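You operate a simulated robot arm through the tools that you are given. There is no shell and no other tool. Be economical: measure what you need, move in short steps, check, and stop when the job is done.

You run a simulated two-armed robot. Do the job below in one go: nothing can be reset, and whatever is moved stays where it is left.

Task
Wind the green spool in, brake it, park its slider and stand the pegs on its base.
Fine: spool pointer at IN; the red lever is stiff, so the white base is held steady with the other hand while it goes to FAST.
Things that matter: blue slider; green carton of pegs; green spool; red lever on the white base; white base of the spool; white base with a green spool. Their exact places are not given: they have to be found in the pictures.

It is judged by the outcome, as a careful person would: the job done as asked, and still so three seconds after it is handed in. It fails if anything else is knocked over, pushed out of place, dropped, spilled or broken.

Robot
Two 7-joint arms with two-finger parallel grippers on one trunk, on a base that drives. Base frame: it is fixed to the floor where the robot stands at the start and does not move with it; the origin is under the middle of the robot, x ahead of it, y to its left, z up. Lengths are in mm, angles in degrees, forces in N, time in s.
The left shoulder is at the start at [-82, 119, 851], the right one opposite. With the tool pointing down near the work surface each hand reaches from about 180 to 600 mm from the robot's upright axis, wherever it stands, measured 20 degrees to its own side. Places, roughly: blue slider [400, -100, 800]; green spool [500, -100, 800]; red lever on the white base [500, -300, 800]; white base of the spool [500, 0, 800]. Payload 3.43 kg a hand.
The tool frame of a hand sits at the grasp point between the pads (the TCP): z along the fingers, y along the line on which they close. The tips reach 30 mm beyond it. The gripper opens to 94 mm. The fingers are 28 mm wide and 10 mm thick; the gripper's body (50 by 96 mm) begins 55 mm behind the TCP.
Orientation is that of the tool frame in the base frame, as [roll, pitch, yaw] about the fixed x, y, z axes, in that order (R = Rz(yaw) Ry(pitch) Rx(roll)). With the fingers straight down and closing along the base's y, the tool's x points along the base's -x, its y along +y and its z along -z.

Tools
- The arms move only by the tool nudge_tool. It takes "left_series", "right_series" or both (then of equal length, played together; a hand with none holds still); each is a list that holds one entry, the list of rows, each a list of 7 numbers: the turn, a rotation vector about the tool's x, y, z in degrees, then the shift along the tool's x, y, z in mm, then the gripper command, from -1 (shut) to 1 (fully open), values between in proportion. In form: [[[ax, ay, az, dx, dy, dz, grip], ...]]. A call has 1 to 12 rows; each row shifts and turns the commanded pose from where the row before left it, along the tool's axes as they then stand. Rows are played at 5 a second. More than 50 mm and 8.6 degrees between two rows, or a gripper value outside its range, and nothing of the call is played. A pose out of reach is approached as far as the arm can. The call stops where the force on the tool passes 50 N (or 10 N more than at its start, if that is more) or the arm is blocked; 0.2 s more then pass. Each finger travels about 153 mm/s and halts on what it meets, pressing with about 34 N; the grip force reading is that of the motor and also rises with nothing between the fingers. The clock runs only during rows and for 0.2 s after the last one: add rows that do not move to give the fingers time. It gives the time, the measured TCP pose, the force on the tool (base axes), the opening and the grip force at its end, in the units of the frame above (readings bear some noise), with the torque about the TCP (base axes, N m) and any sound that the robot's microphone picked up.
- Cameras (640 x 400 px; columns grow to the right, rows downward): "scene" is now at [13.7, -28.5, 1542.4]; the picture's right is [-0.46, -0.89, 0.00], its down [-0.78, 0.41, -0.47] and it looks along [0.41, -0.22, -0.88] (base axes); focal length 277 px, centre (320, 200). "left" rides on the left gripper at [76, -14, -102] in its tool frame; the picture's right is [0.18, 0.98, 0.00], its down [-0.75, 0.14, -0.64] and it looks along [-0.63, 0.12, 0.77] (tool axes); focal length 243 px, centre (320, 200). "right" rides on the right gripper at [76, 14, -102] in its tool frame; the picture's right is [-0.18, 0.98, 0.00], its down [-0.75, -0.14, -0.64] and it looks along [-0.63, -0.12, 0.77] (tool axes); focal length 243 px, centre (320, 200).
- capture(camera): a new picture of that camera. The clock stands still meanwhile.
- move_column(by): slides the trunk up (or, below 0, down) by that many mm; the arms and the scene camera ride with it, the base frame stays. It gives what a move gives, with no picture.
- roll_base(legs): drives the robot by 1 to 6 legs, each [ahead, left, turn to the left] in mm, mm and degrees, along the robot's own axes; the way and the turn of a leg run together, so that a leg with both is an arc; at most 1500 mm and 180 degrees a leg. The arms and the cameras ride along, it lands a little off, and it stops where it bumps. It gives what a move gives.
- pan_tilt(pan, tilt): turns the head with the scene camera to pan (to the left, within 143 degrees either way) and tilt (down, from -29 to 69), counted from straight ahead of the robot. It gives what a move gives.
- locate(camera, pixels): for up to 12 pixels [column, row] of the newest picture of that camera ("zoom" is the newest enlarged one), the place [x, y, z] in the base frame of the surface seen there, good to about 3 mm. The clock stands still meanwhile.
- close_up(camera, box): a new picture of the part [left, top, right, bottom] of that camera's present view, enlarged. The clock stands still meanwhile.
- job_done(): hands the job in; it is judged then, once.

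Work in short steps. Measure before you move; look again where a grasp or a placing could have gone wrong, and mend it. You have 80 turns and 70 pictures in all, those below and enlarged ones among them. Open the grippers and draw the arms clear of the work before you hand the job in, unless the task says otherwise; then end with one line.

The tools are called after ">>>" by a JSON object that holds its "api" and its "payload". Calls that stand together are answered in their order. nudge_tool: Moves the arms, as the interface text tells. Its arguments: {"type":"object","properties":{"left_series":{"type":"array","items":{"type":"array","items":{"type":"array","items":{"type":"number"}}}},"right_series":{"type":"array","items":{"type":"array","items":{"type":"array","items":{"type":"number"}}}}},"required":[]} The other tools are called the same way: move_column (by) slides the trunk up or down; roll_base (legs) drives the base; pan_tilt (pan, tilt) turns the head that bears the scene camera; capture (camera) takes a picture; locate (camera, pixels) gives the place of the surface under pixels of a picture; close_up (camera, box) takes an enlarged picture of a part of a camera's view; job_done () hands the job in.

At the start:

```text
clock: 0.0
left_eef_pos: [296.4, 30.5, 1119.1]
left_tcp_rot: [-180.0, 0.0, 180.0]
left_contact_force: [-0.6, 0.2, -1.1]
left_moment: [0.03, 0.02, 0.01]
left_width: 93.9
left_gripper_force: 0.1
right_eef_pos: [269.3, -244.4, 1076.0]
right_tcp_rot: [-180.0, -0.1, -180.0]
right_contact_force: [0.7, 0.4, -0.1]
right_moment: [-0.01, -0.04, 0.0]
right_width: 94.1
right_gripper_force: 0.0
trunk travel left (down, up): [-275.0, 60.0]
robot x, y, heading: [-0.9, 0.3, -0.2]
head pan, tilt: [-27.4, 62.2]
```

scene: 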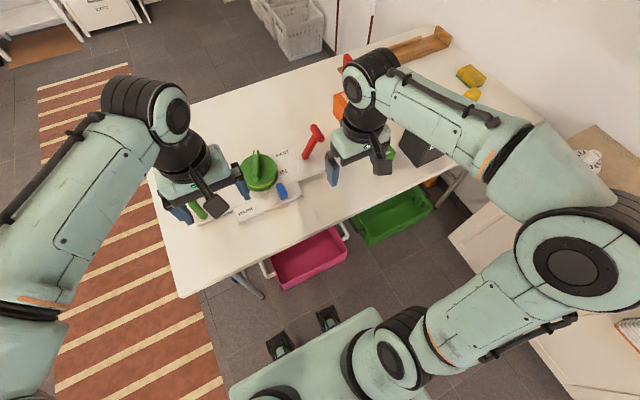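
right: 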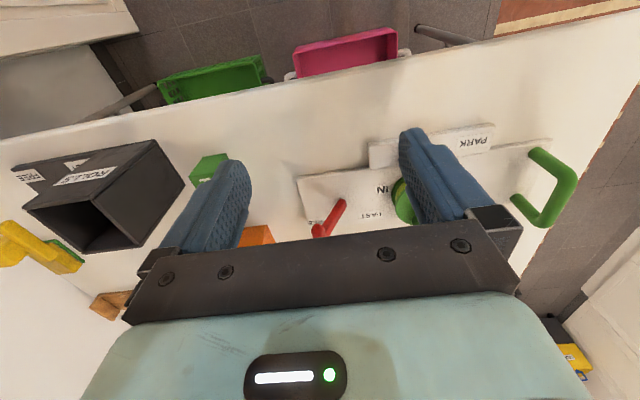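
left: 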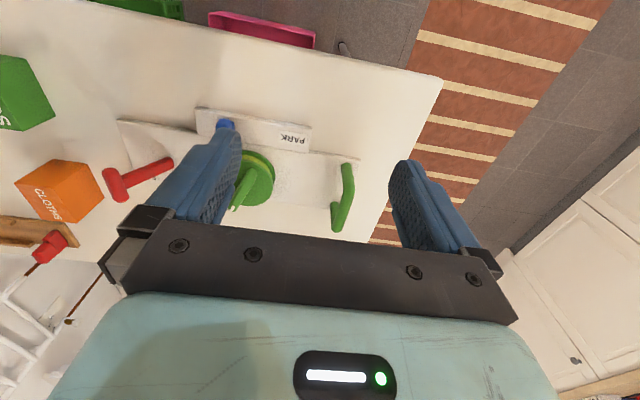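

The device (white base, green spool, red lever, blue slider, green handle) is around scene pixels 190–330, 120–220. I enlarge it and the right side of the table.

>>> {"api": "close_up", "payload": {"camera": "scene", "box": [160, 100, 360, 225]}}

>>> {"api": "close_up", "payload": {"camera": "left", "box": [0, 50, 400, 300]}}

>>> {"api": "close_up", "payload": {"camera": "right", "box": [160, 80, 600, 300]}}

```text
3.20 times, centred on (260, 162) of scene
```

zoom: 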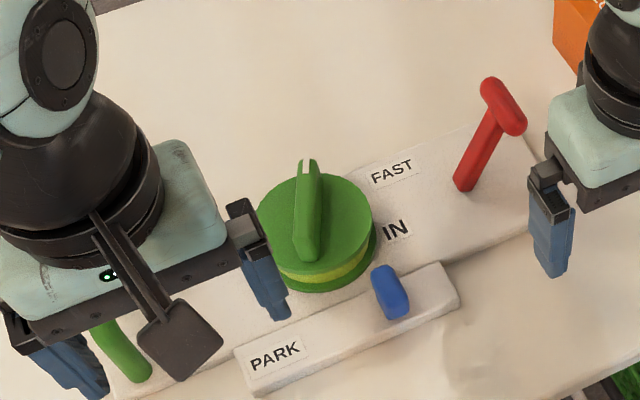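

```text
1.60 times, centred on (200, 175) of left
```

zoom: 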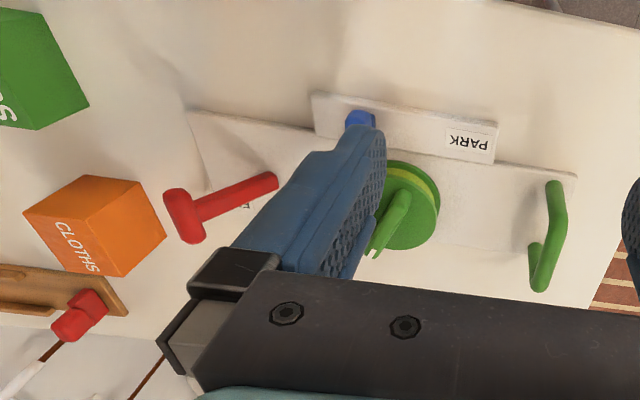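

```text
1.45 times, centred on (380, 190) of right
```

zoom: 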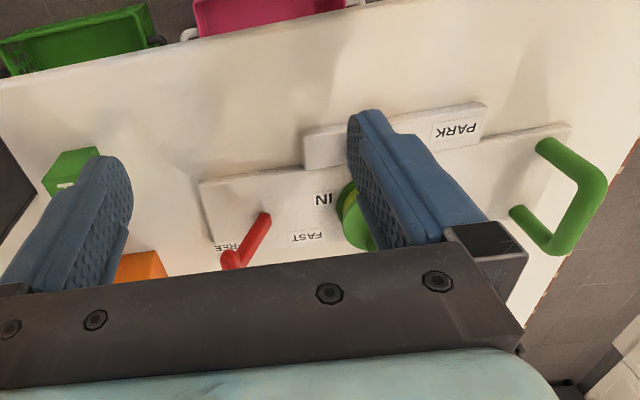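

The arms hide the view; I draw both hands back and outward, then look again.

>>> {"api": "nudge_tool", "payload": {"left_series": [[[0, 0, 0, 30, 40, 0, 1], [0, 0, 0, 30, 40, 0, 1], [0, 0, 0, 30, 40, 0, 1], [0, 0, 0, 30, 40, 0, 1], [0, 0, 0, 0, 40, 0, 1]]], "right_series": [[[0, 0, 0, 20, -40, 0, 1], [0, 0, 0, 20, -40, 0, 1], [0, 0, 0, 20, -40, 0, 1], [0, 0, 0, 0, -30, 0, 1], [0, 0, 0, 0, 0, 0, 1]]]}}

>>> {"api": "capture", "payload": {"camera": "scene"}}

>>> {"api": "close_up", "payload": {"camera": "scene", "box": [160, 110, 352, 230]}}

```text
clock: 1.2
left_eef_pos: [175.0, 232.1, 1119.4]
left_tcp_rot: [180.0, 0.0, -180.0]
left_contact_force: [0.3, -0.1, 0.0]
left_moment: [0.01, -0.02, 0.01]
left_width: 94.1
left_gripper_force: 0.0
right_eef_pos: [209.0, -393.2, 1075.4]
right_tcp_rot: [180.0, -0.1, 180.0]
right_contact_force: [0.2, 0.2, -0.1]
right_moment: [0.03, 0.01, -0.02]
right_width: 94.0
right_gripper_force: 0.0
trunk travel left (down, up): [-275.0, 60.0]
robot x, y, heading: [-0.3, 4.0, -0.1]
head pan, tilt: [-27.4, 62.2]
```

```text
63 pictures are left
```

scene: 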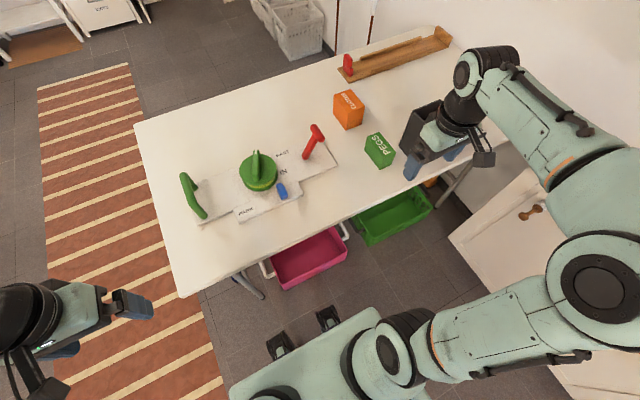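

```text
3.33 times, centred on (256, 170) of scene
```

zoom: 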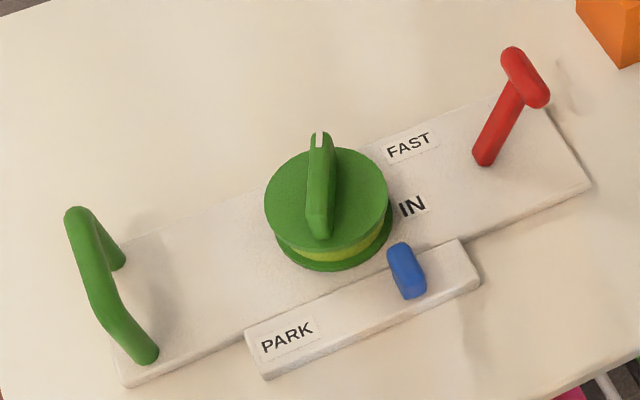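

Clear view now. I measure the device's features in the zoom and the pegs carton in the scene.

>>> {"api": "locate", "payload": {"camera": "zoom", "pixels": [[320, 137], [318, 235], [280, 185], [375, 190], [412, 205], [410, 145], [484, 160], [512, 55], [540, 100], [400, 248], [414, 290], [290, 335]]}}

>>> {"api": "locate", "payload": {"camera": "zoom", "pixels": [[75, 212], [148, 355], [118, 265], [100, 290], [125, 380], [590, 182], [470, 285], [458, 242], [250, 335], [265, 375], [200, 270], [440, 180]]}}

>>> {"api": "close_up", "payload": {"camera": "scene", "box": [300, 70, 460, 190]}}

>>> {"api": "locate", "payload": {"camera": "scene", "pixels": [[367, 138], [383, 133], [394, 150], [377, 155], [381, 167], [230, 120], [340, 180]]}}

```text
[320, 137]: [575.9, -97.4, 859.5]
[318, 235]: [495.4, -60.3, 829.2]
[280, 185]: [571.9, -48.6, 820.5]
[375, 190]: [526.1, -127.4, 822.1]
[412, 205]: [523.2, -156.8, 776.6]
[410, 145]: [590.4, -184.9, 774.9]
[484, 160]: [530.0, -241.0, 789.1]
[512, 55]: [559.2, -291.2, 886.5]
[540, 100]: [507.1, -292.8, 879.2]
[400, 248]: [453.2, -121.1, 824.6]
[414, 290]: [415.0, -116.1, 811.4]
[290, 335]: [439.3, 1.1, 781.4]
```

```text
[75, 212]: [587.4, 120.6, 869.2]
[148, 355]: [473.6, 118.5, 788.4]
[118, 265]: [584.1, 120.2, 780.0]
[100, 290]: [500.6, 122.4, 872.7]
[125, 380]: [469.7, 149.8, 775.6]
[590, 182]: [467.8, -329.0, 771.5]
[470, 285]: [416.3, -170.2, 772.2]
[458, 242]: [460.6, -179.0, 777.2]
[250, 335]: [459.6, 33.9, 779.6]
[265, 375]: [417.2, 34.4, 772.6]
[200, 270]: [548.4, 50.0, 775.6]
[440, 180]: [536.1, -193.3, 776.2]
```

```text
3.33 times, centred on (380, 130) of scene
```

zoom: 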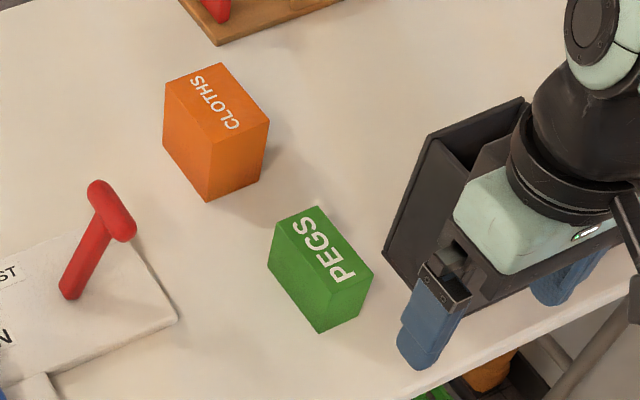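

```text
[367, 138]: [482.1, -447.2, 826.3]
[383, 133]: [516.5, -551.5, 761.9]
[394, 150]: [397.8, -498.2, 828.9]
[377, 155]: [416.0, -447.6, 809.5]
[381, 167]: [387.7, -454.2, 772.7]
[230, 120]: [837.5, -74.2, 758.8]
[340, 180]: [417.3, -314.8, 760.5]
```

I locate the spool's rim and bar, the carton's corners, table edge, and the clearance of the robot's base to the bins beneath.

>>> {"api": "locate", "payload": {"camera": "zoom", "pixels": [[275, 225], [318, 207], [372, 268], [322, 295], [322, 330], [270, 262], [310, 255], [365, 300], [340, 222]]}}

>>> {"api": "locate", "payload": {"camera": "scene", "pixels": [[310, 285], [272, 285], [348, 265], [280, 258], [325, 318], [280, 345], [370, 310], [250, 290], [345, 225], [400, 230]]}}

>>> {"api": "close_up", "payload": {"camera": "scene", "box": [224, 140, 304, 190]}}

```text
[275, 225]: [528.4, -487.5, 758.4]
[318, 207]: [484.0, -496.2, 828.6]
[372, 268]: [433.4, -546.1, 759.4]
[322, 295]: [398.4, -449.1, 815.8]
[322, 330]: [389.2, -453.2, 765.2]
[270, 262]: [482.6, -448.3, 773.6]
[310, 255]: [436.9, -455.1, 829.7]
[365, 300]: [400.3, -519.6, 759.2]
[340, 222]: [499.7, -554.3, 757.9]
```

```text
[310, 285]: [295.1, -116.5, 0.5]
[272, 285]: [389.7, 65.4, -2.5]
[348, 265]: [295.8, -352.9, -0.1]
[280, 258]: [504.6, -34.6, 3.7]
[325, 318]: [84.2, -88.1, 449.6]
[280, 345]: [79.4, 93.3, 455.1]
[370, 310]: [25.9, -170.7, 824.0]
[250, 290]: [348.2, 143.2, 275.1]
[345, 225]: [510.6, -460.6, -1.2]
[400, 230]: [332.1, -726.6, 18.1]
```

```text
8.00 times, centred on (264, 165) of scene
```

zoom: 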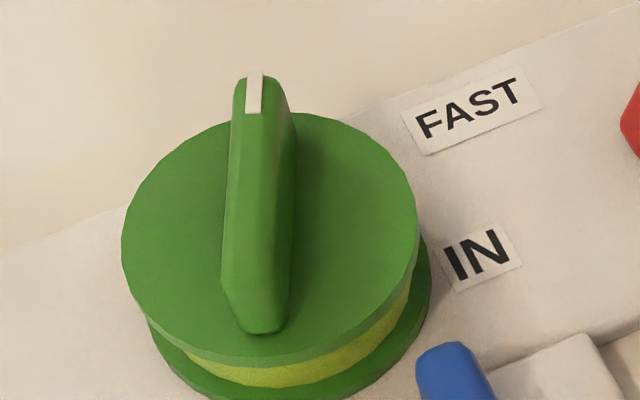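

I measure the knob and rim in this zoom.

>>> {"api": "locate", "payload": {"camera": "zoom", "pixels": [[255, 85], [252, 108], [265, 200], [255, 295], [130, 240], [410, 220], [200, 340], [330, 125], [285, 240], [482, 255], [264, 325]]}}

>>> {"api": "roll_base", "payload": {"legs": [[40, 0, 0], [0, -120, 0]]}}

```text
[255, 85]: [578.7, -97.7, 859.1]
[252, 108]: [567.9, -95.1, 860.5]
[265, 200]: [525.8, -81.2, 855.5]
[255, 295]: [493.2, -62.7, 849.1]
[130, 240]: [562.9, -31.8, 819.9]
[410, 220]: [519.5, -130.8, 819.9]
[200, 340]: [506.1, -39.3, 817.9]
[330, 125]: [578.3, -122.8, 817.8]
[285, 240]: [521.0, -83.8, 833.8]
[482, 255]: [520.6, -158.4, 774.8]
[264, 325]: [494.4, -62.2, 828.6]
```

```text
clock: 2.2
left_eef_pos: [217.4, 231.1, 1119.7]
left_tcp_rot: [-180.0, 0.0, -179.9]
left_contact_force: [-0.2, -0.1, -0.1]
left_moment: [0.0, -0.04, -0.01]
left_width: 94.0
left_gripper_force: 0.1
right_eef_pos: [250.8, -392.3, 1075.7]
right_tcp_rot: [-180.0, -0.1, -179.9]
right_contact_force: [0.1, -0.3, -0.4]
right_moment: [-0.01, 0.03, 0.02]
right_width: 93.9
right_gripper_force: 0.2
trunk travel left (down, up): [-275.0, 60.0]
robot x, y, heading: [41.1, 2.6, 0.1]
head pan, tilt: [-27.4, 62.2]
stopped in leg 1: the robot was blocked; the commanded pose is now the measured one
```

The base ended 41 mm ahead (blocked there). I check that sideways driving works.

>>> {"api": "roll_base", "payload": {"legs": [[-8, 0, 0], [0, -110, 0]]}}

>>> {"api": "capture", "payload": {"camera": "scene"}}

```text
clock: 4.2
left_eef_pos: [207.5, 120.7, 1119.6]
left_tcp_rot: [180.0, -0.1, -179.9]
left_contact_force: [-1.1, -0.3, -1.1]
left_moment: [0.02, 0.0, -0.01]
left_width: 94.2
left_gripper_force: 0.1
right_eef_pos: [240.6, -503.5, 1075.0]
right_tcp_rot: [-179.9, 0.0, -179.8]
right_contact_force: [-0.1, -0.5, 0.4]
right_moment: [-0.02, 0.0, 0.01]
right_width: 94.2
right_gripper_force: 0.0
trunk travel left (down, up): [-275.0, 60.0]
robot x, y, heading: [32.4, -112.4, 0.1]
head pan, tilt: [-27.4, 62.2]
```

```text
59 pictures are left
```

scene: 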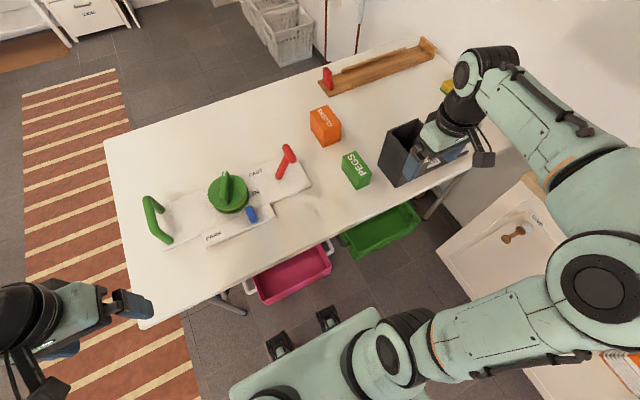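

Driven right 110. I measure the handle bar closely before grasping it with the left hand.

>>> {"api": "close_up", "payload": {"camera": "scene", "box": [125, 160, 285, 260]}}

>>> {"api": "locate", "payload": {"camera": "zoom", "pixels": [[92, 148], [95, 170], [108, 190], [118, 220], [135, 260], [160, 295], [185, 328], [82, 190], [125, 200], [100, 230], [145, 240]]}}

```text
4.00 times, centred on (205, 210) of scene
```

zoom: 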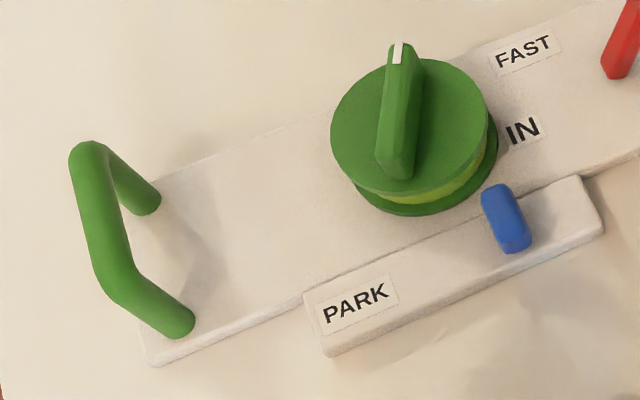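

```text
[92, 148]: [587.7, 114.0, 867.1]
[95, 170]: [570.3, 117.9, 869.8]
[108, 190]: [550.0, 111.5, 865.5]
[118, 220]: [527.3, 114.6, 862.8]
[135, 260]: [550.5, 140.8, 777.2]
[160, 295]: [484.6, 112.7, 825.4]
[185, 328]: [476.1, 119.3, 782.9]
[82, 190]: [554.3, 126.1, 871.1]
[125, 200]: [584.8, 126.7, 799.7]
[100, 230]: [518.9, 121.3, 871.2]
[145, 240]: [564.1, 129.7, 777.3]
```

Bar of the handle: centre about [535, 119, 863]. The left hand goes above it first.

>>> {"api": "nudge_tool", "payload": {"left_series": [[[0, 0, 0, -46, 0, 16, 1], [0, 0, 0, -46, 0, 16, 1], [0, 0, 0, -46, 0, 16, 1], [0, 0, 0, -46, 0, 16, 1], [0, 0, 0, -46, 0, 16, 1], [0, 0, 0, -46, 0, 16, 1], [0, 0, 0, -50, -1.5, 14, 1], [0, 0, 0, 0, 0, 40, 1], [0, 0, 0, 0, 0, 0, 1]]]}}

>>> {"api": "capture", "payload": {"camera": "left"}}

```text
refused: row 7 steps farther than a row can; nothing moved
```

```text
57 pictures are left
```

left: 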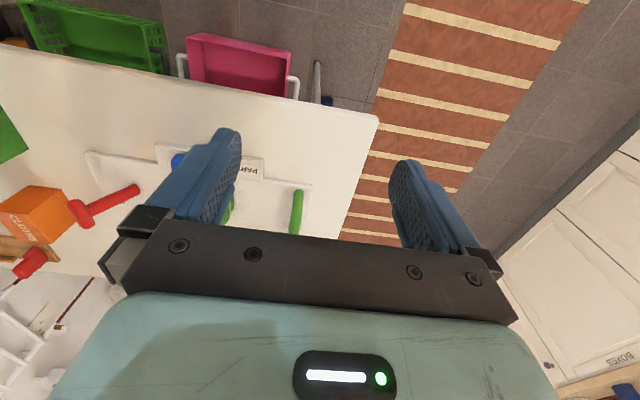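

The row was too long; I repeat with shorter rows.

>>> {"api": "nudge_tool", "payload": {"left_series": [[[0, 0, 0, -46, 0, 14, 1], [0, 0, 0, -46, 0, 14, 1], [0, 0, 0, -46, 0, 14, 1], [0, 0, 0, -46, 0, 14, 1], [0, 0, 0, -46, 0, 14, 1], [0, 0, 0, -46, 0, 14, 1], [0, 0, 0, -46, -1.5, 14, 1], [0, 0, 0, -5, 0, 40, 1], [0, 0, 0, 0, 0, 0, 1]]]}}

>>> {"api": "capture", "payload": {"camera": "left"}}

```text
clock: 6.2
left_eef_pos: [532.8, 118.0, 979.2]
left_tcp_rot: [-180.0, 0.0, -180.0]
left_contact_force: [-0.5, 0.5, -0.2]
left_moment: [-0.01, 0.0, -0.02]
left_width: 93.8
left_gripper_force: 0.0
right_eef_pos: [241.4, -502.4, 1076.1]
right_tcp_rot: [180.0, 0.1, 180.0]
right_contact_force: [-0.4, 0.0, 0.3]
right_moment: [0.01, 0.02, -0.02]
right_width: 93.8
right_gripper_force: 0.0
trunk travel left (down, up): [-275.0, 60.0]
robot x, y, heading: [30.8, -111.0, -0.0]
head pan, tilt: [-27.4, 62.2]
```

```text
56 pictures are left
```

left: 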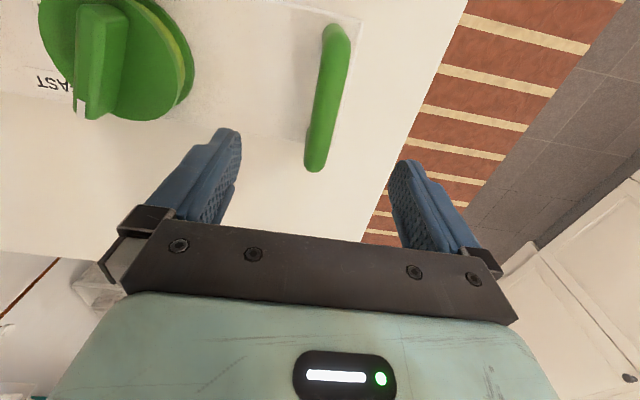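

Handle lies between the fingers; I check its centre line with the left camera.

>>> {"api": "locate", "payload": {"camera": "left", "pixels": [[333, 60], [325, 110], [318, 150], [310, 130], [340, 130]]}}

```text
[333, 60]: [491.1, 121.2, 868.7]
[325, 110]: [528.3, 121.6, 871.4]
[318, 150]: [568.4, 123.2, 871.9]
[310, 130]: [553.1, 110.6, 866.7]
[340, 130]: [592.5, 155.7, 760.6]
```

Centre at y≈120. Shift +2, go down to z≈864 and close.

>>> {"api": "nudge_tool", "payload": {"left_series": [[[0, 0, 0, 0, 2, 40, 1], [0, 0, 0, 0, 0, 40, 1], [0, 0, 0, 0, 0, 35, 1], [0, 0, 0, 0, 0, 0, 0], [0, 0, 0, 0, 0, 0, -0.5], [0, 0, 0, 0, 0, 0, -1], [0, 0, 0, 0, 0, 0, -1]]]}}

>>> {"api": "capture", "payload": {"camera": "left"}}

```text
clock: 7.8
left_eef_pos: [532.8, 123.3, 863.2]
left_tcp_rot: [180.0, 0.1, -179.8]
left_contact_force: [-1.5, 2.0, -0.4]
left_moment: [0.12, -0.61, -0.17]
left_width: 28.4
left_gripper_force: 34.1
right_eef_pos: [242.5, -502.1, 1075.1]
right_tcp_rot: [-179.9, -0.1, -180.0]
right_contact_force: [0.1, -0.1, 0.6]
right_moment: [0.03, -0.01, 0.02]
right_width: 94.0
right_gripper_force: 0.1
trunk travel left (down, up): [-275.0, 60.0]
robot x, y, heading: [32.5, -108.1, 0.2]
head pan, tilt: [-27.4, 62.2]
```

```text
55 pictures are left
```

left: 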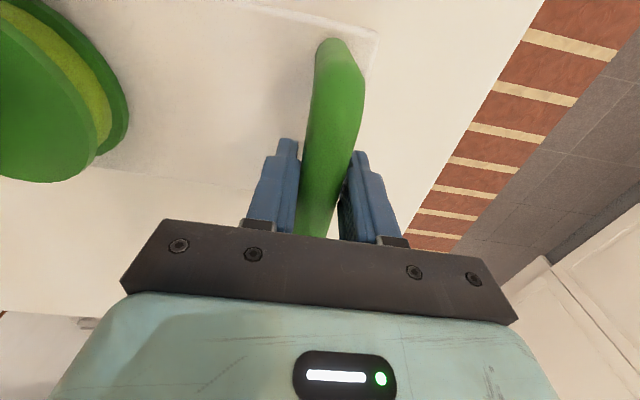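

Handle is held (28 mm, 34 N). Now the right hand goes above the spool.

>>> {"api": "nudge_tool", "payload": {"right_series": [[[0, 0, 0, -24.5, 35.2, 6, 0.6], [0, 0, 0, -24.5, 35.2, 6, 0.6], [0, 0, 0, -24.5, 35.2, 6, 0.6], [0, 0, 0, -24.5, 35.2, 6, 0.6], [0, 0, 0, -24.5, 35.2, 6, 0.6], [0, 0, 0, -24.5, 35.2, 6, 0.6], [0, 0, 0, -24.5, 35.2, 6, 0.6], [0, 0, 0, -24.5, 35.2, 6, 0.6], [0, 0, 0, -24.5, 35.2, 6, 0.6], [0, 0, 0, -24.5, 35.2, 6, 0.6], [0, 0, 0, -24.5, 35.2, 6, 0.6], [0, 0, 0, -24.5, 35.2, 6, 0.6]]]}}

>>> {"api": "nudge_tool", "payload": {"right_series": [[[0, 0, 7.6, 0, 0, 0, 0.6], [0, 0, 7.6, 0, 0, 0, 0.6], [0, 0, 7.6, 0, 0, 0, 0.6], [0, 0, 0, 0, 0, 30, 0.6], [0, 0, 0, 0, 0, 0, 0.6]]]}}

>>> {"api": "capture", "payload": {"camera": "right"}}

>>> {"api": "capture", "payload": {"camera": "scene"}}

```text
clock: 10.4
left_eef_pos: [531.2, 123.1, 864.2]
left_tcp_rot: [-180.0, 0.0, -179.9]
left_contact_force: [-0.5, 0.3, -0.2]
left_moment: [-0.21, 0.25, -0.02]
left_width: 27.9
left_gripper_force: 33.5
right_eef_pos: [524.3, -83.9, 999.7]
right_tcp_rot: [179.9, -0.1, -179.9]
right_contact_force: [-0.3, 1.0, 0.5]
right_moment: [0.0, 0.0, 0.0]
right_width: 75.4
right_gripper_force: 0.1
right hand out of reach, approached as far as the arm can: row 12
trunk travel left (down, up): [-275.0, 60.0]
robot x, y, heading: [32.4, -113.6, -0.1]
head pan, tilt: [-27.4, 62.2]
```

```text
clock: 11.6
left_eef_pos: [532.2, 122.6, 863.5]
left_tcp_rot: [-179.9, 0.0, -179.9]
left_contact_force: [-0.6, 2.4, 0.5]
left_moment: [0.05, -0.02, -0.14]
left_width: 27.9
left_gripper_force: 34.3
right_eef_pos: [523.0, -81.2, 969.8]
right_tcp_rot: [-179.9, 0.0, 157.1]
right_contact_force: [-0.6, 1.0, 0.3]
right_moment: [0.0, 0.01, 0.01]
right_width: 75.2
right_gripper_force: 0.0
trunk travel left (down, up): [-275.0, 60.0]
robot x, y, heading: [32.4, -110.0, 0.3]
head pan, tilt: [-27.4, 62.2]
```

```text
54 pictures are left
```

right: 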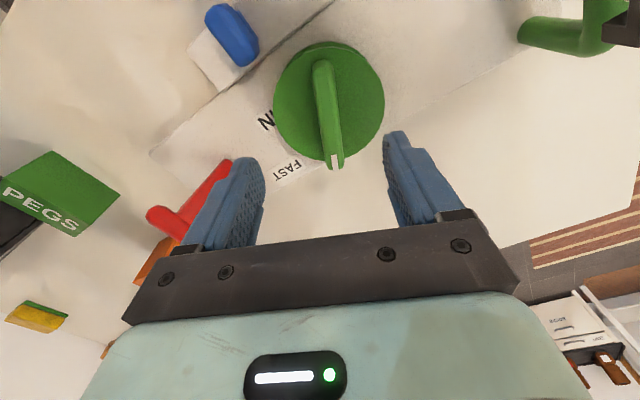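

```text
53 pictures are left
```

scene: 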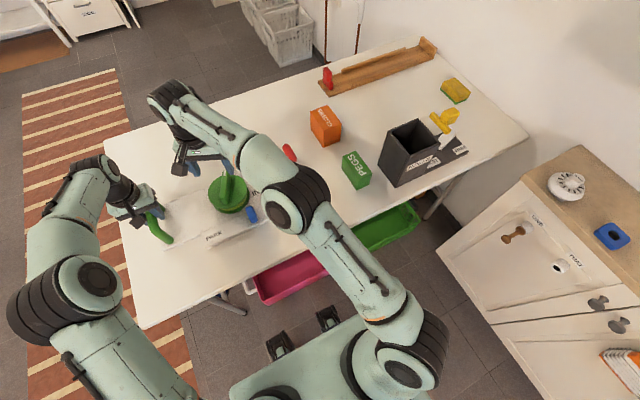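

I measure the knob bar with the right camera: pointer tip (335,165), near end (320,65), label IN (266,119).

>>> {"api": "locate", "payload": {"camera": "right", "pixels": [[336, 160], [333, 145], [328, 110], [321, 68], [316, 110], [278, 100], [384, 100], [325, 45], [266, 120], [286, 172], [232, 35]]}}

```text
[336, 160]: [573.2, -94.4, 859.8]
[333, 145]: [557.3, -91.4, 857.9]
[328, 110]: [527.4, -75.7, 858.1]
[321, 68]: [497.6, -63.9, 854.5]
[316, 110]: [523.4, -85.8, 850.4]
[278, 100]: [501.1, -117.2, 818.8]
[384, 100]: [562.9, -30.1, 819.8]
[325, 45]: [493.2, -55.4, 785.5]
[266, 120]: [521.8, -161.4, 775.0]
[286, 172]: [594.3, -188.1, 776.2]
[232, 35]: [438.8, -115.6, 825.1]
```

Bar centre ≈ [536, -80], direction −22°. Move over it and down to z≈855, still open.

>>> {"api": "nudge_tool", "payload": {"right_series": [[[0, 0, 0, -11.6, 6, 0, 0.6], [0, 0, 0, 0, 0, 40, 0.6], [0, 0, 0, 0, 0, 40, 0.6], [0, 0, 0, 0, 0, 20, 0.6], [0, 0, 0, 0, 0, 0, 0.6]]]}}

>>> {"api": "capture", "payload": {"camera": "right"}}

```text
clock: 12.8
left_eef_pos: [532.0, 121.2, 864.2]
left_tcp_rot: [-179.9, 0.0, -179.9]
left_contact_force: [-0.8, 1.2, -1.3]
left_moment: [0.01, -0.15, -0.08]
left_width: 28.1
left_gripper_force: 34.4
right_eef_pos: [532.8, -80.7, 870.1]
right_tcp_rot: [-180.0, -0.1, 157.2]
right_contact_force: [0.0, -0.3, -0.1]
right_moment: [0.0, 0.01, 0.02]
right_width: 74.8
right_gripper_force: 0.2
trunk travel left (down, up): [-275.0, 60.0]
robot x, y, heading: [33.5, -109.3, -0.1]
head pan, tilt: [-27.4, 62.2]
```

```text
52 pictures are left
```

right: 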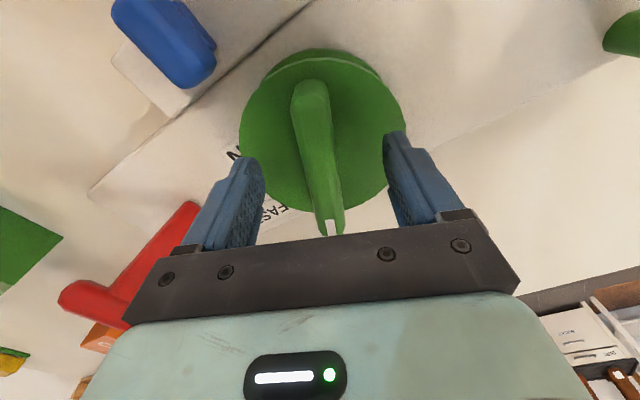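

Centred. Down 15 mm more, 3 mm ahead, and close on the bar.

>>> {"api": "nudge_tool", "payload": {"right_series": [[[0, 0, 0, -2.8, 1.8, 15, 0.6], [0, 0, 0, 0, 0, 0, 0], [0, 0, 0, 0, 0, 0, -0.6], [0, 0, 0, 0, 0, 0, -1], [0, 0, 0, 0, 0, 0, -1]]]}}

```text
clock: 14.0
left_eef_pos: [531.4, 122.6, 863.7]
left_tcp_rot: [-180.0, 0.1, -179.9]
left_contact_force: [-0.8, 3.9, 0.2]
left_moment: [-0.05, -0.13, -0.07]
left_width: 28.0
left_gripper_force: 33.4
right_eef_pos: [536.8, -81.0, 854.9]
right_tcp_rot: [-179.9, 0.0, 157.3]
right_contact_force: [-0.3, -5.1, 0.2]
right_moment: [0.05, 0.19, -0.16]
right_width: 24.3
right_gripper_force: 34.4
trunk travel left (down, up): [-275.0, 60.0]
robot x, y, heading: [34.4, -112.8, 0.1]
head pan, tilt: [-27.4, 62.2]
```

Gripped (24 mm). Turn clockwise 40° first (tool z positive) and check forces.

>>> {"api": "nudge_tool", "payload": {"right_series": [[[0, 0, 8, 0, 0, 0, -1], [0, 0, 8, 0, 0, 0, -1], [0, 0, 8, 0, 0, 0, -1], [0, 0, 8, 0, 0, 0, -1], [0, 0, 8, 0, 0, 0, -1]]]}}

>>> {"api": "capture", "payload": {"camera": "right"}}

```text
clock: 15.2
left_eef_pos: [530.8, 122.6, 863.4]
left_tcp_rot: [180.0, 0.0, -179.9]
left_contact_force: [-2.8, 3.5, 0.2]
left_moment: [0.0, -0.81, 0.0]
left_width: 28.1
left_gripper_force: 33.7
right_eef_pos: [538.8, -80.3, 854.4]
right_tcp_rot: [179.7, 0.0, 117.0]
right_contact_force: [4.6, -1.0, 10.1]
right_moment: [0.34, 0.11, 0.15]
right_width: 24.3
right_gripper_force: 34.6
trunk travel left (down, up): [-275.0, 60.0]
robot x, y, heading: [32.6, -112.8, 0.0]
head pan, tilt: [-27.4, 62.2]
```

```text
51 pictures are left
```

right: 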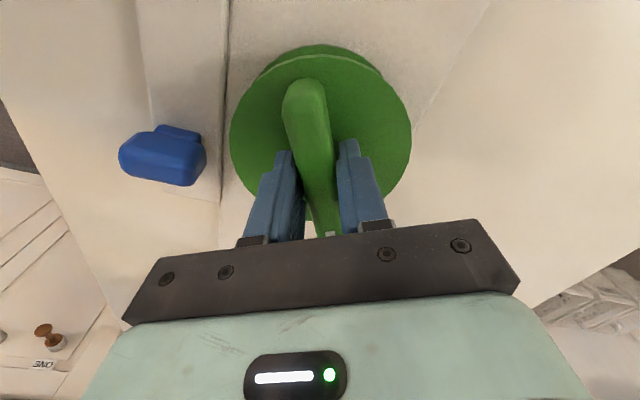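

The spool follows. Turn the remaining 40° so the pointer aims at the IN label (≈ −103°).

>>> {"api": "nudge_tool", "payload": {"right_series": [[[0, 0, 8, 0, 0, 0, -1], [0, 0, 8, 0, 0, 0, -1], [0, 0, 8, 0, 0, 0, -1], [0, 0, 8, 0, 0, 0, -1], [0, 0, 8, 0, 0, 0, -1], [0, 0, 0, 0, 0, 0, -1]]]}}

>>> {"api": "capture", "payload": {"camera": "scene"}}

```text
clock: 16.6
left_eef_pos: [532.1, 121.1, 864.2]
left_tcp_rot: [180.0, 0.0, -179.9]
left_contact_force: [-0.5, -5.7, 0.1]
left_moment: [0.04, 0.01, -0.83]
left_width: 27.9
left_gripper_force: 34.1
right_eef_pos: [537.7, -82.1, 854.1]
right_tcp_rot: [180.0, -0.2, 77.2]
right_contact_force: [5.2, 3.7, 11.9]
right_moment: [-0.06, -0.01, 1.2]
right_width: 29.3
right_gripper_force: 34.2
trunk travel left (down, up): [-275.0, 60.0]
robot x, y, heading: [29.0, -109.3, -0.1]
head pan, tilt: [-27.4, 62.2]
```

```text
50 pictures are left
```

scene: 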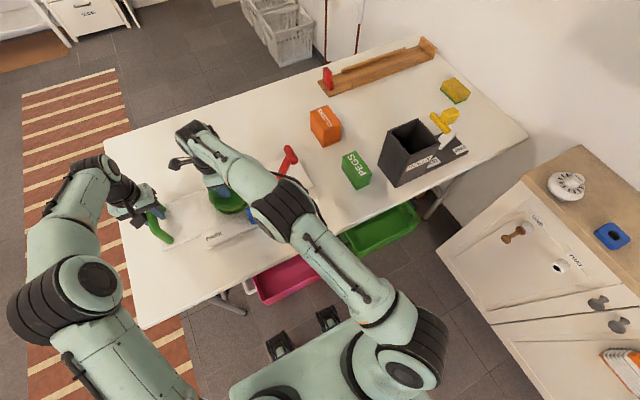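

Torque and opening rose at the end, so the spool probably met its stop. I open, raise, and look.

>>> {"api": "nudge_tool", "payload": {"right_series": [[[0, 0, 0, 0, 0, 0, 0], [0, 0, 0, 0, 0, 0, 0.6], [0, 0, 0, 0, 0, -40, 0.6], [0, 0, 0, 0, 0, -40, 0.6], [0, 0, 0, 0, 0, 0, 0.6]]]}}

>>> {"api": "capture", "payload": {"camera": "right"}}

```text
clock: 17.8
left_eef_pos: [532.5, 121.1, 863.9]
left_tcp_rot: [-180.0, 0.0, -179.9]
left_contact_force: [-0.7, 1.4, -0.3]
left_moment: [-0.01, -0.25, -0.45]
left_width: 28.2
left_gripper_force: 34.6
right_eef_pos: [540.6, -81.6, 934.1]
right_tcp_rot: [180.0, 0.0, 77.1]
right_contact_force: [0.2, 0.4, 0.1]
right_moment: [-0.01, 0.0, 0.02]
right_width: 75.2
right_gripper_force: 0.0
trunk travel left (down, up): [-275.0, 60.0]
robot x, y, heading: [29.7, -113.8, 0.1]
head pan, tilt: [-27.4, 62.2]
```

```text
49 pictures are left
```

right: 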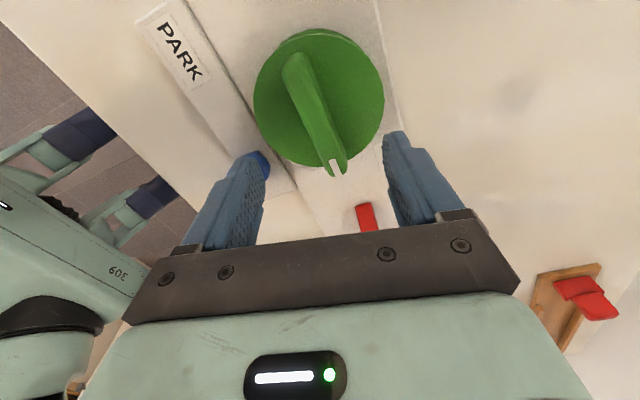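

Pointer tip now at (337,168); measure its direction.

>>> {"api": "locate", "payload": {"camera": "right", "pixels": [[337, 165], [332, 148], [315, 110], [298, 65], [330, 200], [260, 100], [383, 95], [262, 165]]}}

>>> {"api": "close_up", "payload": {"camera": "right", "box": [240, 130, 420, 240]}}

```text
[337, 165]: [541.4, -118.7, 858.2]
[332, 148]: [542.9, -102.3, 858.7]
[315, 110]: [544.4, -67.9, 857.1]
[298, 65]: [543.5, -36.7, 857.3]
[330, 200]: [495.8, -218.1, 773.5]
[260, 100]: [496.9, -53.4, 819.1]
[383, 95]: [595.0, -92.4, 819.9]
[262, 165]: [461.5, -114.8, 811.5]
```

```text
3.56 times, centred on (330, 185) of right
```

zoom: 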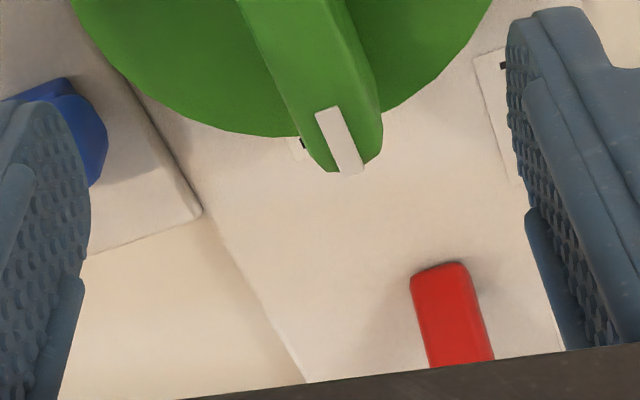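

Pointer is at −91.5°, short of what I commanded. To tell a stop from a slip, I regrip aligned with the bar and turn gently further.

>>> {"api": "nudge_tool", "payload": {"right_series": [[[0, 0, -6, 0, 0, 0, 0.4], [0, 0, -6, -1, 2, 0, 0.4], [0, 0, 0, 0, 0, 40, 0.4], [0, 0, 0, 0, 0, 39, 0.4], [0, 0, 0, 0, 0, 0, -0.5], [0, 0, 0, 0, 0, 0, -1], [0, 0, 0, 0, 0, 0, -1], [0, 0, 4, 0, 0, 0, -1], [0, 0, 4, 0, 0, 0, -1], [0, 0, 0, 0, 0, 0, -1]]]}}

```text
clock: 20.0
left_eef_pos: [531.2, 122.9, 864.5]
left_tcp_rot: [-180.0, 0.0, -179.9]
left_contact_force: [4.7, 3.7, -0.7]
left_moment: [0.22, -0.28, -0.36]
left_width: 28.2
left_gripper_force: 34.1
right_eef_pos: [540.1, -84.1, 854.4]
right_tcp_rot: [-179.9, 0.0, 81.3]
right_contact_force: [-3.9, -3.6, 0.3]
right_moment: [0.04, 0.11, 1.14]
right_width: 27.4
right_gripper_force: 33.8
trunk travel left (down, up): [-275.0, 60.0]
robot x, y, heading: [29.8, -108.6, 0.0]
head pan, tilt: [-27.4, 62.2]
```

It resists with 1.1 N·m without turning: the stop, i.e. IN. Release, rise, straighten to yaw 90 and go beyond the lever's far side (y≈−350), then look.

>>> {"api": "nudge_tool", "payload": {"right_series": [[[0, 0, 0, 0, 0, 0, 0.5], [0, 0, 0, 0, 0, 0, 0.5], [0, 0, 0, 0, 0, -50, 0.5], [0, 0, -8.5, 0, 0, -50, 0], [0, 0, 0, -45, 0, -20, -1], [0, 0, 0, -45, 0, 0, -1], [0, 0, 0, -45, 0, 0, -1], [0, 0, 0, -45, 0, 0, -1], [0, 0, 0, -45, 0, 0, -1], [0, 0, 0, -45, 0, 0, -1], [0, 0, 0, 0, 0, 0, -1]]]}}

>>> {"api": "capture", "payload": {"camera": "right"}}

>>> {"api": "capture", "payload": {"camera": "scene"}}

```text
clock: 22.4
left_eef_pos: [531.6, 120.6, 863.7]
left_tcp_rot: [180.0, 0.0, -180.0]
left_contact_force: [-1.5, 1.1, 0.9]
left_moment: [-0.13, 0.18, -0.3]
left_width: 28.1
left_gripper_force: 34.1
right_eef_pos: [559.0, -347.5, 984.3]
right_tcp_rot: [-180.0, 0.0, 89.8]
right_contact_force: [0.9, 0.2, -0.3]
right_moment: [-0.02, -0.01, -0.01]
right_width: 0.0
right_gripper_force: 33.1
right hand out of reach, approached as far as the arm can: row 6, 7, 8, 10
trunk travel left (down, up): [-275.0, 60.0]
robot x, y, heading: [32.9, -108.2, 0.0]
head pan, tilt: [-27.4, 62.2]
```

```text
47 pictures are left
```

right: 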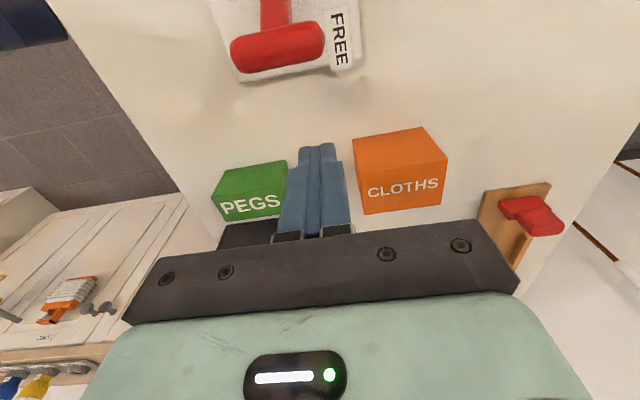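

```text
46 pictures are left
```

scene: 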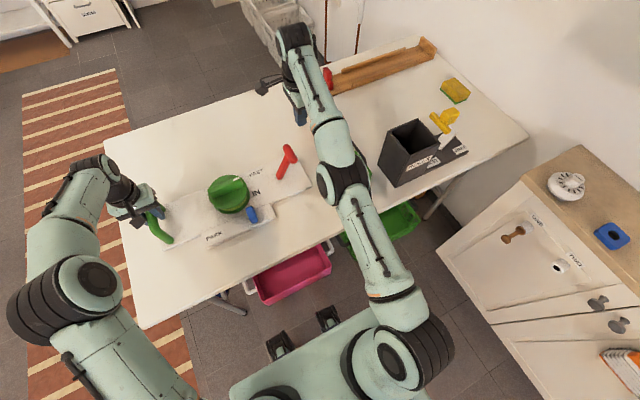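

Pointer now visible in the scene. I measure the lever's T-bar and check the spool in a close-up.

>>> {"api": "locate", "payload": {"camera": "right", "pixels": [[240, 45], [278, 45], [318, 40], [278, 65], [278, 20], [275, 10], [338, 40], [250, 200], [400, 165]]}}

>>> {"api": "close_up", "payload": {"camera": "scene", "box": [190, 140, 318, 220]}}

```text
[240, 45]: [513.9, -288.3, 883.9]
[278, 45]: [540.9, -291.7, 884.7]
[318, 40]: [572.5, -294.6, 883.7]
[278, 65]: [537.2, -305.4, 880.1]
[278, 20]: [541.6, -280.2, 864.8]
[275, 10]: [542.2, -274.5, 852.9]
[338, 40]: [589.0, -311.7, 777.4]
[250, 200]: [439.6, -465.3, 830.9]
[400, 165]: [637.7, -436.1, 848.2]
```

```text
5.00 times, centred on (254, 180) of scene
```

zoom: 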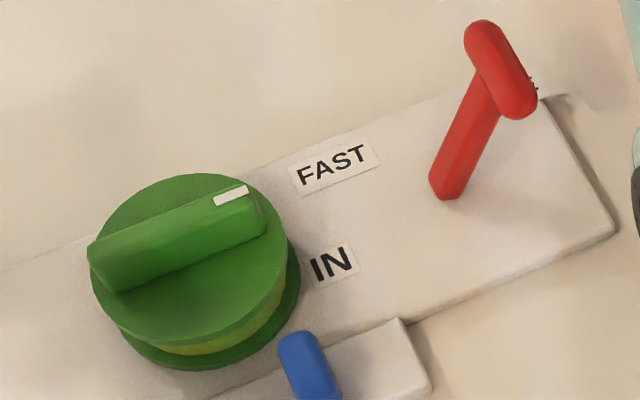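

T-bar: x≈542, far edge y≈−306, top z≈885. Lower the closed fingers to z≈890 behind it and push toward FAST (+y) in small rows while the left hand holds.

>>> {"api": "nudge_tool", "payload": {"right_series": [[[0, 0, 0, 0, -17, 40, -1], [0, 0, 0, 0, 0, 40, -1], [0, 0, 0, 0, 0, 14, -1], [0, 0, 0, 12, 0, 0, -1], [0, 0, 0, 12, 0, 0, -1], [0, 0, 0, 10, 0, 0, -1], [0, 0, 0, 10, 0, 0, -1], [0, 0, 0, 10, 0, 0, -1], [0, 0, 0, 10, 0, 0, -1], [0, 0, 0, 10, 0, 0, -1]]]}}

>>> {"api": "capture", "payload": {"camera": "right"}}

```text
clock: 24.6
left_eef_pos: [532.3, 121.5, 865.3]
left_tcp_rot: [-180.0, 0.1, 180.0]
left_contact_force: [-2.5, 1.3, 1.7]
left_moment: [-0.13, 0.03, -0.35]
left_width: 28.1
left_gripper_force: 34.2
right_eef_pos: [584.1, -277.7, 899.2]
right_tcp_rot: [-179.8, 0.0, 89.8]
right_contact_force: [0.1, 0.3, -0.2]
right_moment: [0.0, -0.02, -0.03]
right_width: 0.0
right_gripper_force: 33.0
right hand out of reach, approached as far as the arm can: row 1, 2, 4
trunk travel left (down, up): [-275.0, 60.0]
robot x, y, heading: [32.8, -110.5, 0.1]
head pan, tilt: [-27.4, 62.2]
```

```text
44 pictures are left
```

right: 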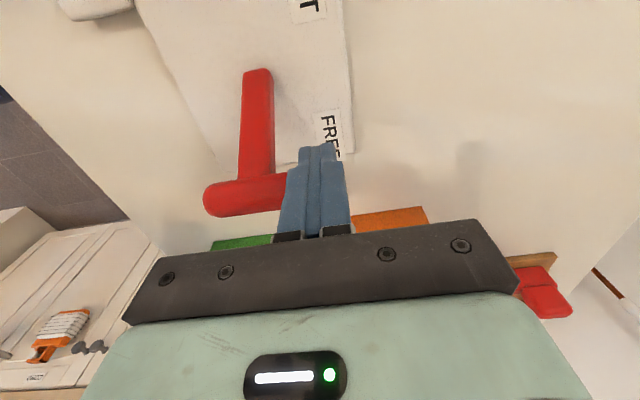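

The hand drifted to x=584, past the T-bar's end, without touching it. Back off to y≈−345, then shift x by −42 and check.

>>> {"api": "nudge_tool", "payload": {"right_series": [[[0, 0, 0, -35, 0, 0, -1], [0, 0, 0, -33, 0, 0, -1], [0, 0, 0, 0, 0, 0, -1]]]}}

>>> {"api": "nudge_tool", "payload": {"right_series": [[[0, 0, 0, 0, -21, 0, -1], [0, 0, 0, 0, -21, 0, -1], [0, 0, 0, 0, 0, 0, -1]]]}}

```text
clock: 25.4
left_eef_pos: [531.2, 122.2, 864.2]
left_tcp_rot: [180.0, -0.1, -179.9]
left_contact_force: [-3.2, -0.2, 0.0]
left_moment: [0.03, 0.0, -0.33]
left_width: 28.1
left_gripper_force: 34.1
right_eef_pos: [584.1, -349.5, 897.5]
right_tcp_rot: [180.0, 0.0, 89.9]
right_contact_force: [0.5, 0.8, -0.1]
right_moment: [-0.01, -0.01, -0.02]
right_width: 0.0
right_gripper_force: 33.1
trunk travel left (down, up): [-275.0, 60.0]
robot x, y, heading: [29.8, -111.1, 0.0]
head pan, tilt: [-27.4, 62.2]
```

```text
clock: 26.2
left_eef_pos: [531.8, 122.1, 863.6]
left_tcp_rot: [179.9, 0.0, -179.9]
left_contact_force: [-2.4, 0.8, 1.6]
left_moment: [0.01, 0.03, -0.33]
left_width: 28.0
left_gripper_force: 33.8
right_eef_pos: [580.5, -350.4, 898.6]
right_tcp_rot: [-179.9, 0.0, 89.7]
right_contact_force: [0.1, -0.6, -0.2]
right_moment: [-0.01, -0.01, 0.02]
right_width: 0.0
right_gripper_force: 33.3
right hand out of reach, approached as far as the arm can: row 1, 2
trunk travel left (down, up): [-275.0, 60.0]
robot x, y, heading: [33.9, -108.9, 0.0]
head pan, tilt: [-27.4, 62.2]
```

At yaw 90 the arm cannot come nearer in x. I turn the wrist back to yaw ~130 and try the shift again.

>>> {"api": "nudge_tool", "payload": {"right_series": [[[0, 0, -8, 0, 0, 0, -1], [0, 0, -8, 0, 0, 0, -1], [0, 0, -8, 0, 0, 0, -1], [0, 0, -8, 0, 0, 0, -1], [0, 0, -8, 0, 0, 0, -1], [0, 0, 0, 0, 0, 0, -1]]]}}

```text
clock: 27.6
left_eef_pos: [531.6, 121.8, 863.8]
left_tcp_rot: [180.0, 0.0, -180.0]
left_contact_force: [-1.7, -0.2, 1.9]
left_moment: [-0.04, 0.01, -0.28]
left_width: 27.6
left_gripper_force: 34.1
right_eef_pos: [579.9, -350.5, 900.8]
right_tcp_rot: [180.0, 0.0, 129.9]
right_contact_force: [0.4, 0.4, 0.0]
right_moment: [0.01, -0.01, 0.02]
right_width: 0.1
right_gripper_force: 33.4
trunk travel left (down, up): [-275.0, 60.0]
robot x, y, heading: [32.4, -110.7, 0.2]
head pan, tilt: [-27.4, 62.2]
```

Now move base −38 in x (tool x +24.4, y −29.1) and down 8.

>>> {"api": "nudge_tool", "payload": {"right_series": [[[0, 0, 0, 12.2, -14.5, 4, -1], [0, 0, 0, 12.2, -14.6, 4, -1], [0, 0, 0, 0, 0, 0, -1]]]}}

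```text
clock: 28.4
left_eef_pos: [531.1, 121.9, 862.9]
left_tcp_rot: [180.0, 0.0, -180.0]
left_contact_force: [-0.7, 0.6, 2.0]
left_moment: [0.02, 0.01, -0.31]
left_width: 28.1
left_gripper_force: 33.9
right_eef_pos: [580.5, -350.3, 900.1]
right_tcp_rot: [-180.0, 0.0, 129.8]
right_contact_force: [0.9, 1.0, -0.1]
right_moment: [-0.04, -0.01, -0.01]
right_width: 0.1
right_gripper_force: 33.5
right hand out of reach, approached as far as the arm can: row 1, 2
trunk travel left (down, up): [-275.0, 60.0]
robot x, y, heading: [34.1, -113.7, 0.2]
head pan, tilt: [-27.4, 62.2]
```

Still stuck — likely a joint limit in the present arm posture. I raise the hand and turn to yaw 180, then try moving back.

>>> {"api": "nudge_tool", "payload": {"right_series": [[[0, 0, -8.4, 0, 0, -30, -1], [0, 0, -8.4, 0, 0, -30, -1], [0, 0, -8.4, 0, 0, 0, -1], [0, 0, -8.4, 0, 0, 0, -1], [0, 0, -8.4, 0, 0, 0, -1], [0, 0, -8.2, 0, 0, 0, -1], [0, 0, 0, 20, 0, 0, -1], [0, 0, 0, 20, 0, 0, -1], [0, 0, 0, 0, 0, 0, -1]]]}}

>>> {"api": "capture", "payload": {"camera": "scene"}}

```text
clock: 30.4
left_eef_pos: [531.3, 122.3, 864.7]
left_tcp_rot: [-180.0, 0.0, -179.9]
left_contact_force: [-1.8, 1.0, 3.6]
left_moment: [0.02, 0.07, -0.32]
left_width: 27.9
left_gripper_force: 34.2
right_eef_pos: [564.0, -350.9, 966.2]
right_tcp_rot: [-180.0, -0.2, -180.0]
right_contact_force: [-0.3, 0.1, 0.0]
right_moment: [-0.02, 0.01, -0.01]
right_width: 0.0
right_gripper_force: 33.1
right hand out of reach, approached as far as the arm can: row 1, 2, 7, 8
trunk travel left (down, up): [-275.0, 60.0]
robot x, y, heading: [29.1, -109.9, -0.0]
head pan, tilt: [-27.4, 62.2]
```

```text
43 pictures are left
```

scene: 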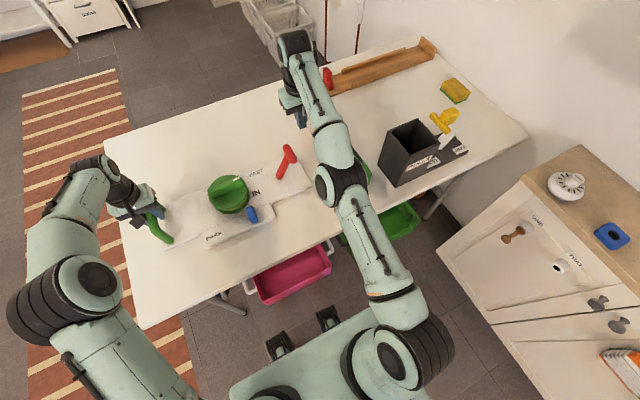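

The hand seems trapped at a stretched posture. I move it back toward y≈−200 (fingers above the lever top) while commanding inwards, to see whether it frees.

>>> {"api": "nudge_tool", "payload": {"right_series": [[[0, 0, 0, 0, 40, -5, -1], [0, 0, 0, 0, 40, -5, -1], [0, 0, 0, 0, 40, 0, -1], [0, 0, 0, 30, 20, 0, -1], [0, 0, 0, 30, 0, 0, -1], [0, 0, 0, 30, 0, 0, -1], [0, 0, 0, 0, 0, 0, -1]]]}}

```text
clock: 32.0
left_eef_pos: [531.1, 121.9, 864.2]
left_tcp_rot: [179.9, 0.1, -180.0]
left_contact_force: [-1.6, 1.3, 5.0]
left_moment: [0.02, 0.02, -0.3]
left_width: 28.0
left_gripper_force: 34.0
right_eef_pos: [551.3, -201.9, 1000.5]
right_tcp_rot: [179.9, 0.0, 179.9]
right_contact_force: [-0.4, -0.1, 1.0]
right_moment: [0.0, -0.01, 0.0]
right_width: 0.1
right_gripper_force: 32.3
right hand out of reach, approached as far as the arm can: row 4, 5, 6
trunk travel left (down, up): [-275.0, 60.0]
robot x, y, heading: [32.7, -113.6, 0.3]
head pan, tilt: [-27.4, 62.2]
```

Position is on a stretched-arm limit. I try commanding up and inward together with a row-wise tilt-free path to unlock the elbow.

>>> {"api": "nudge_tool", "payload": {"right_series": [[[0, 0, 0, 10, 0, -40, -1], [0, 0, 0, 10, 0, -40, -1], [0, 0, 0, 20, 0, -40, -1], [0, 0, 0, 30, 0, -30, -1], [0, 0, 0, 40, 0, 0, -1], [0, 0, 0, 40, 0, 0, -1], [0, 0, 0, 0, 0, 0, -1]]]}}

>>> {"api": "capture", "payload": {"camera": "scene"}}

```text
clock: 33.6
left_eef_pos: [531.1, 121.9, 863.4]
left_tcp_rot: [-179.9, 0.1, -180.0]
left_contact_force: [-2.9, 1.7, 4.2]
left_moment: [0.0, -0.57, -0.13]
left_width: 27.9
left_gripper_force: 33.9
right_eef_pos: [394.9, -200.4, 1140.2]
right_tcp_rot: [179.9, 0.2, 179.9]
right_contact_force: [0.8, -0.3, -0.3]
right_moment: [-0.02, -0.02, 0.03]
right_width: 0.3
right_gripper_force: 33.3
right hand out of reach, approached as far as the arm can: row 1, 2
trunk travel left (down, up): [-275.0, 60.0]
robot x, y, heading: [36.6, -110.4, -0.1]
head pan, tilt: [-27.4, 62.2]
```

```text
42 pictures are left
```

scene: 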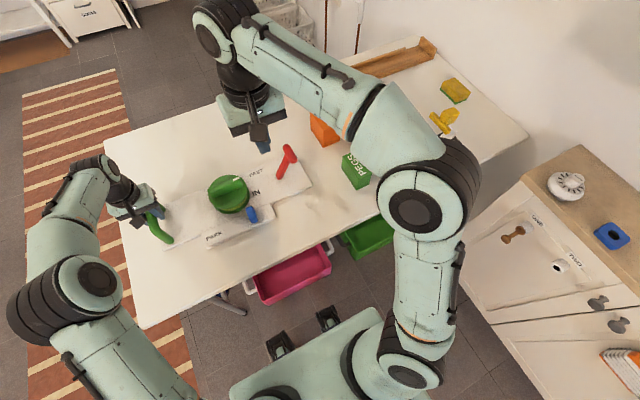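

Freed: hand at [395, −200, 1140]. Now go around to behind the lever: y −345, then down and forward to x≈540, z≈893.

>>> {"api": "nudge_tool", "payload": {"right_series": [[[0, 0, 0, 0, -36, 33, -1], [0, 0, 0, 0, -36, 33, -1], [0, 0, 0, 0, -36, 33, -1], [0, 0, 0, 0, -38, 31, -1], [0, 0, 0, -24, 0, 40, -1], [0, 0, 0, -30, 0, 38, -1], [0, 0, 0, -30, 0, 38, -1], [0, 0, 0, -30, 0, 0, -1], [0, 0, 0, -30, 0, 0, -1], [0, 0, 0, 0, 0, 0, -1]]]}}

>>> {"api": "capture", "payload": {"camera": "right"}}

```text
clock: 35.8
left_eef_pos: [531.4, 121.1, 862.7]
left_tcp_rot: [-179.9, 0.1, -180.0]
left_contact_force: [-1.4, 2.3, 5.6]
left_moment: [0.01, 0.56, -0.33]
left_width: 27.8
left_gripper_force: 33.8
right_eef_pos: [539.5, -347.4, 893.5]
right_tcp_rot: [-180.0, 0.0, 180.0]
right_contact_force: [0.1, -0.4, 0.4]
right_moment: [-0.01, -0.02, 0.02]
right_width: 0.0
right_gripper_force: 33.0
trunk travel left (down, up): [-275.0, 60.0]
robot x, y, heading: [33.0, -111.5, 0.1]
head pan, tilt: [-27.4, 62.2]
```

```text
41 pictures are left
```

right: 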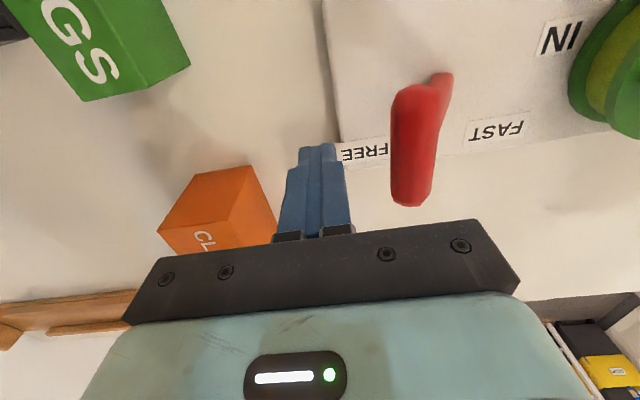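

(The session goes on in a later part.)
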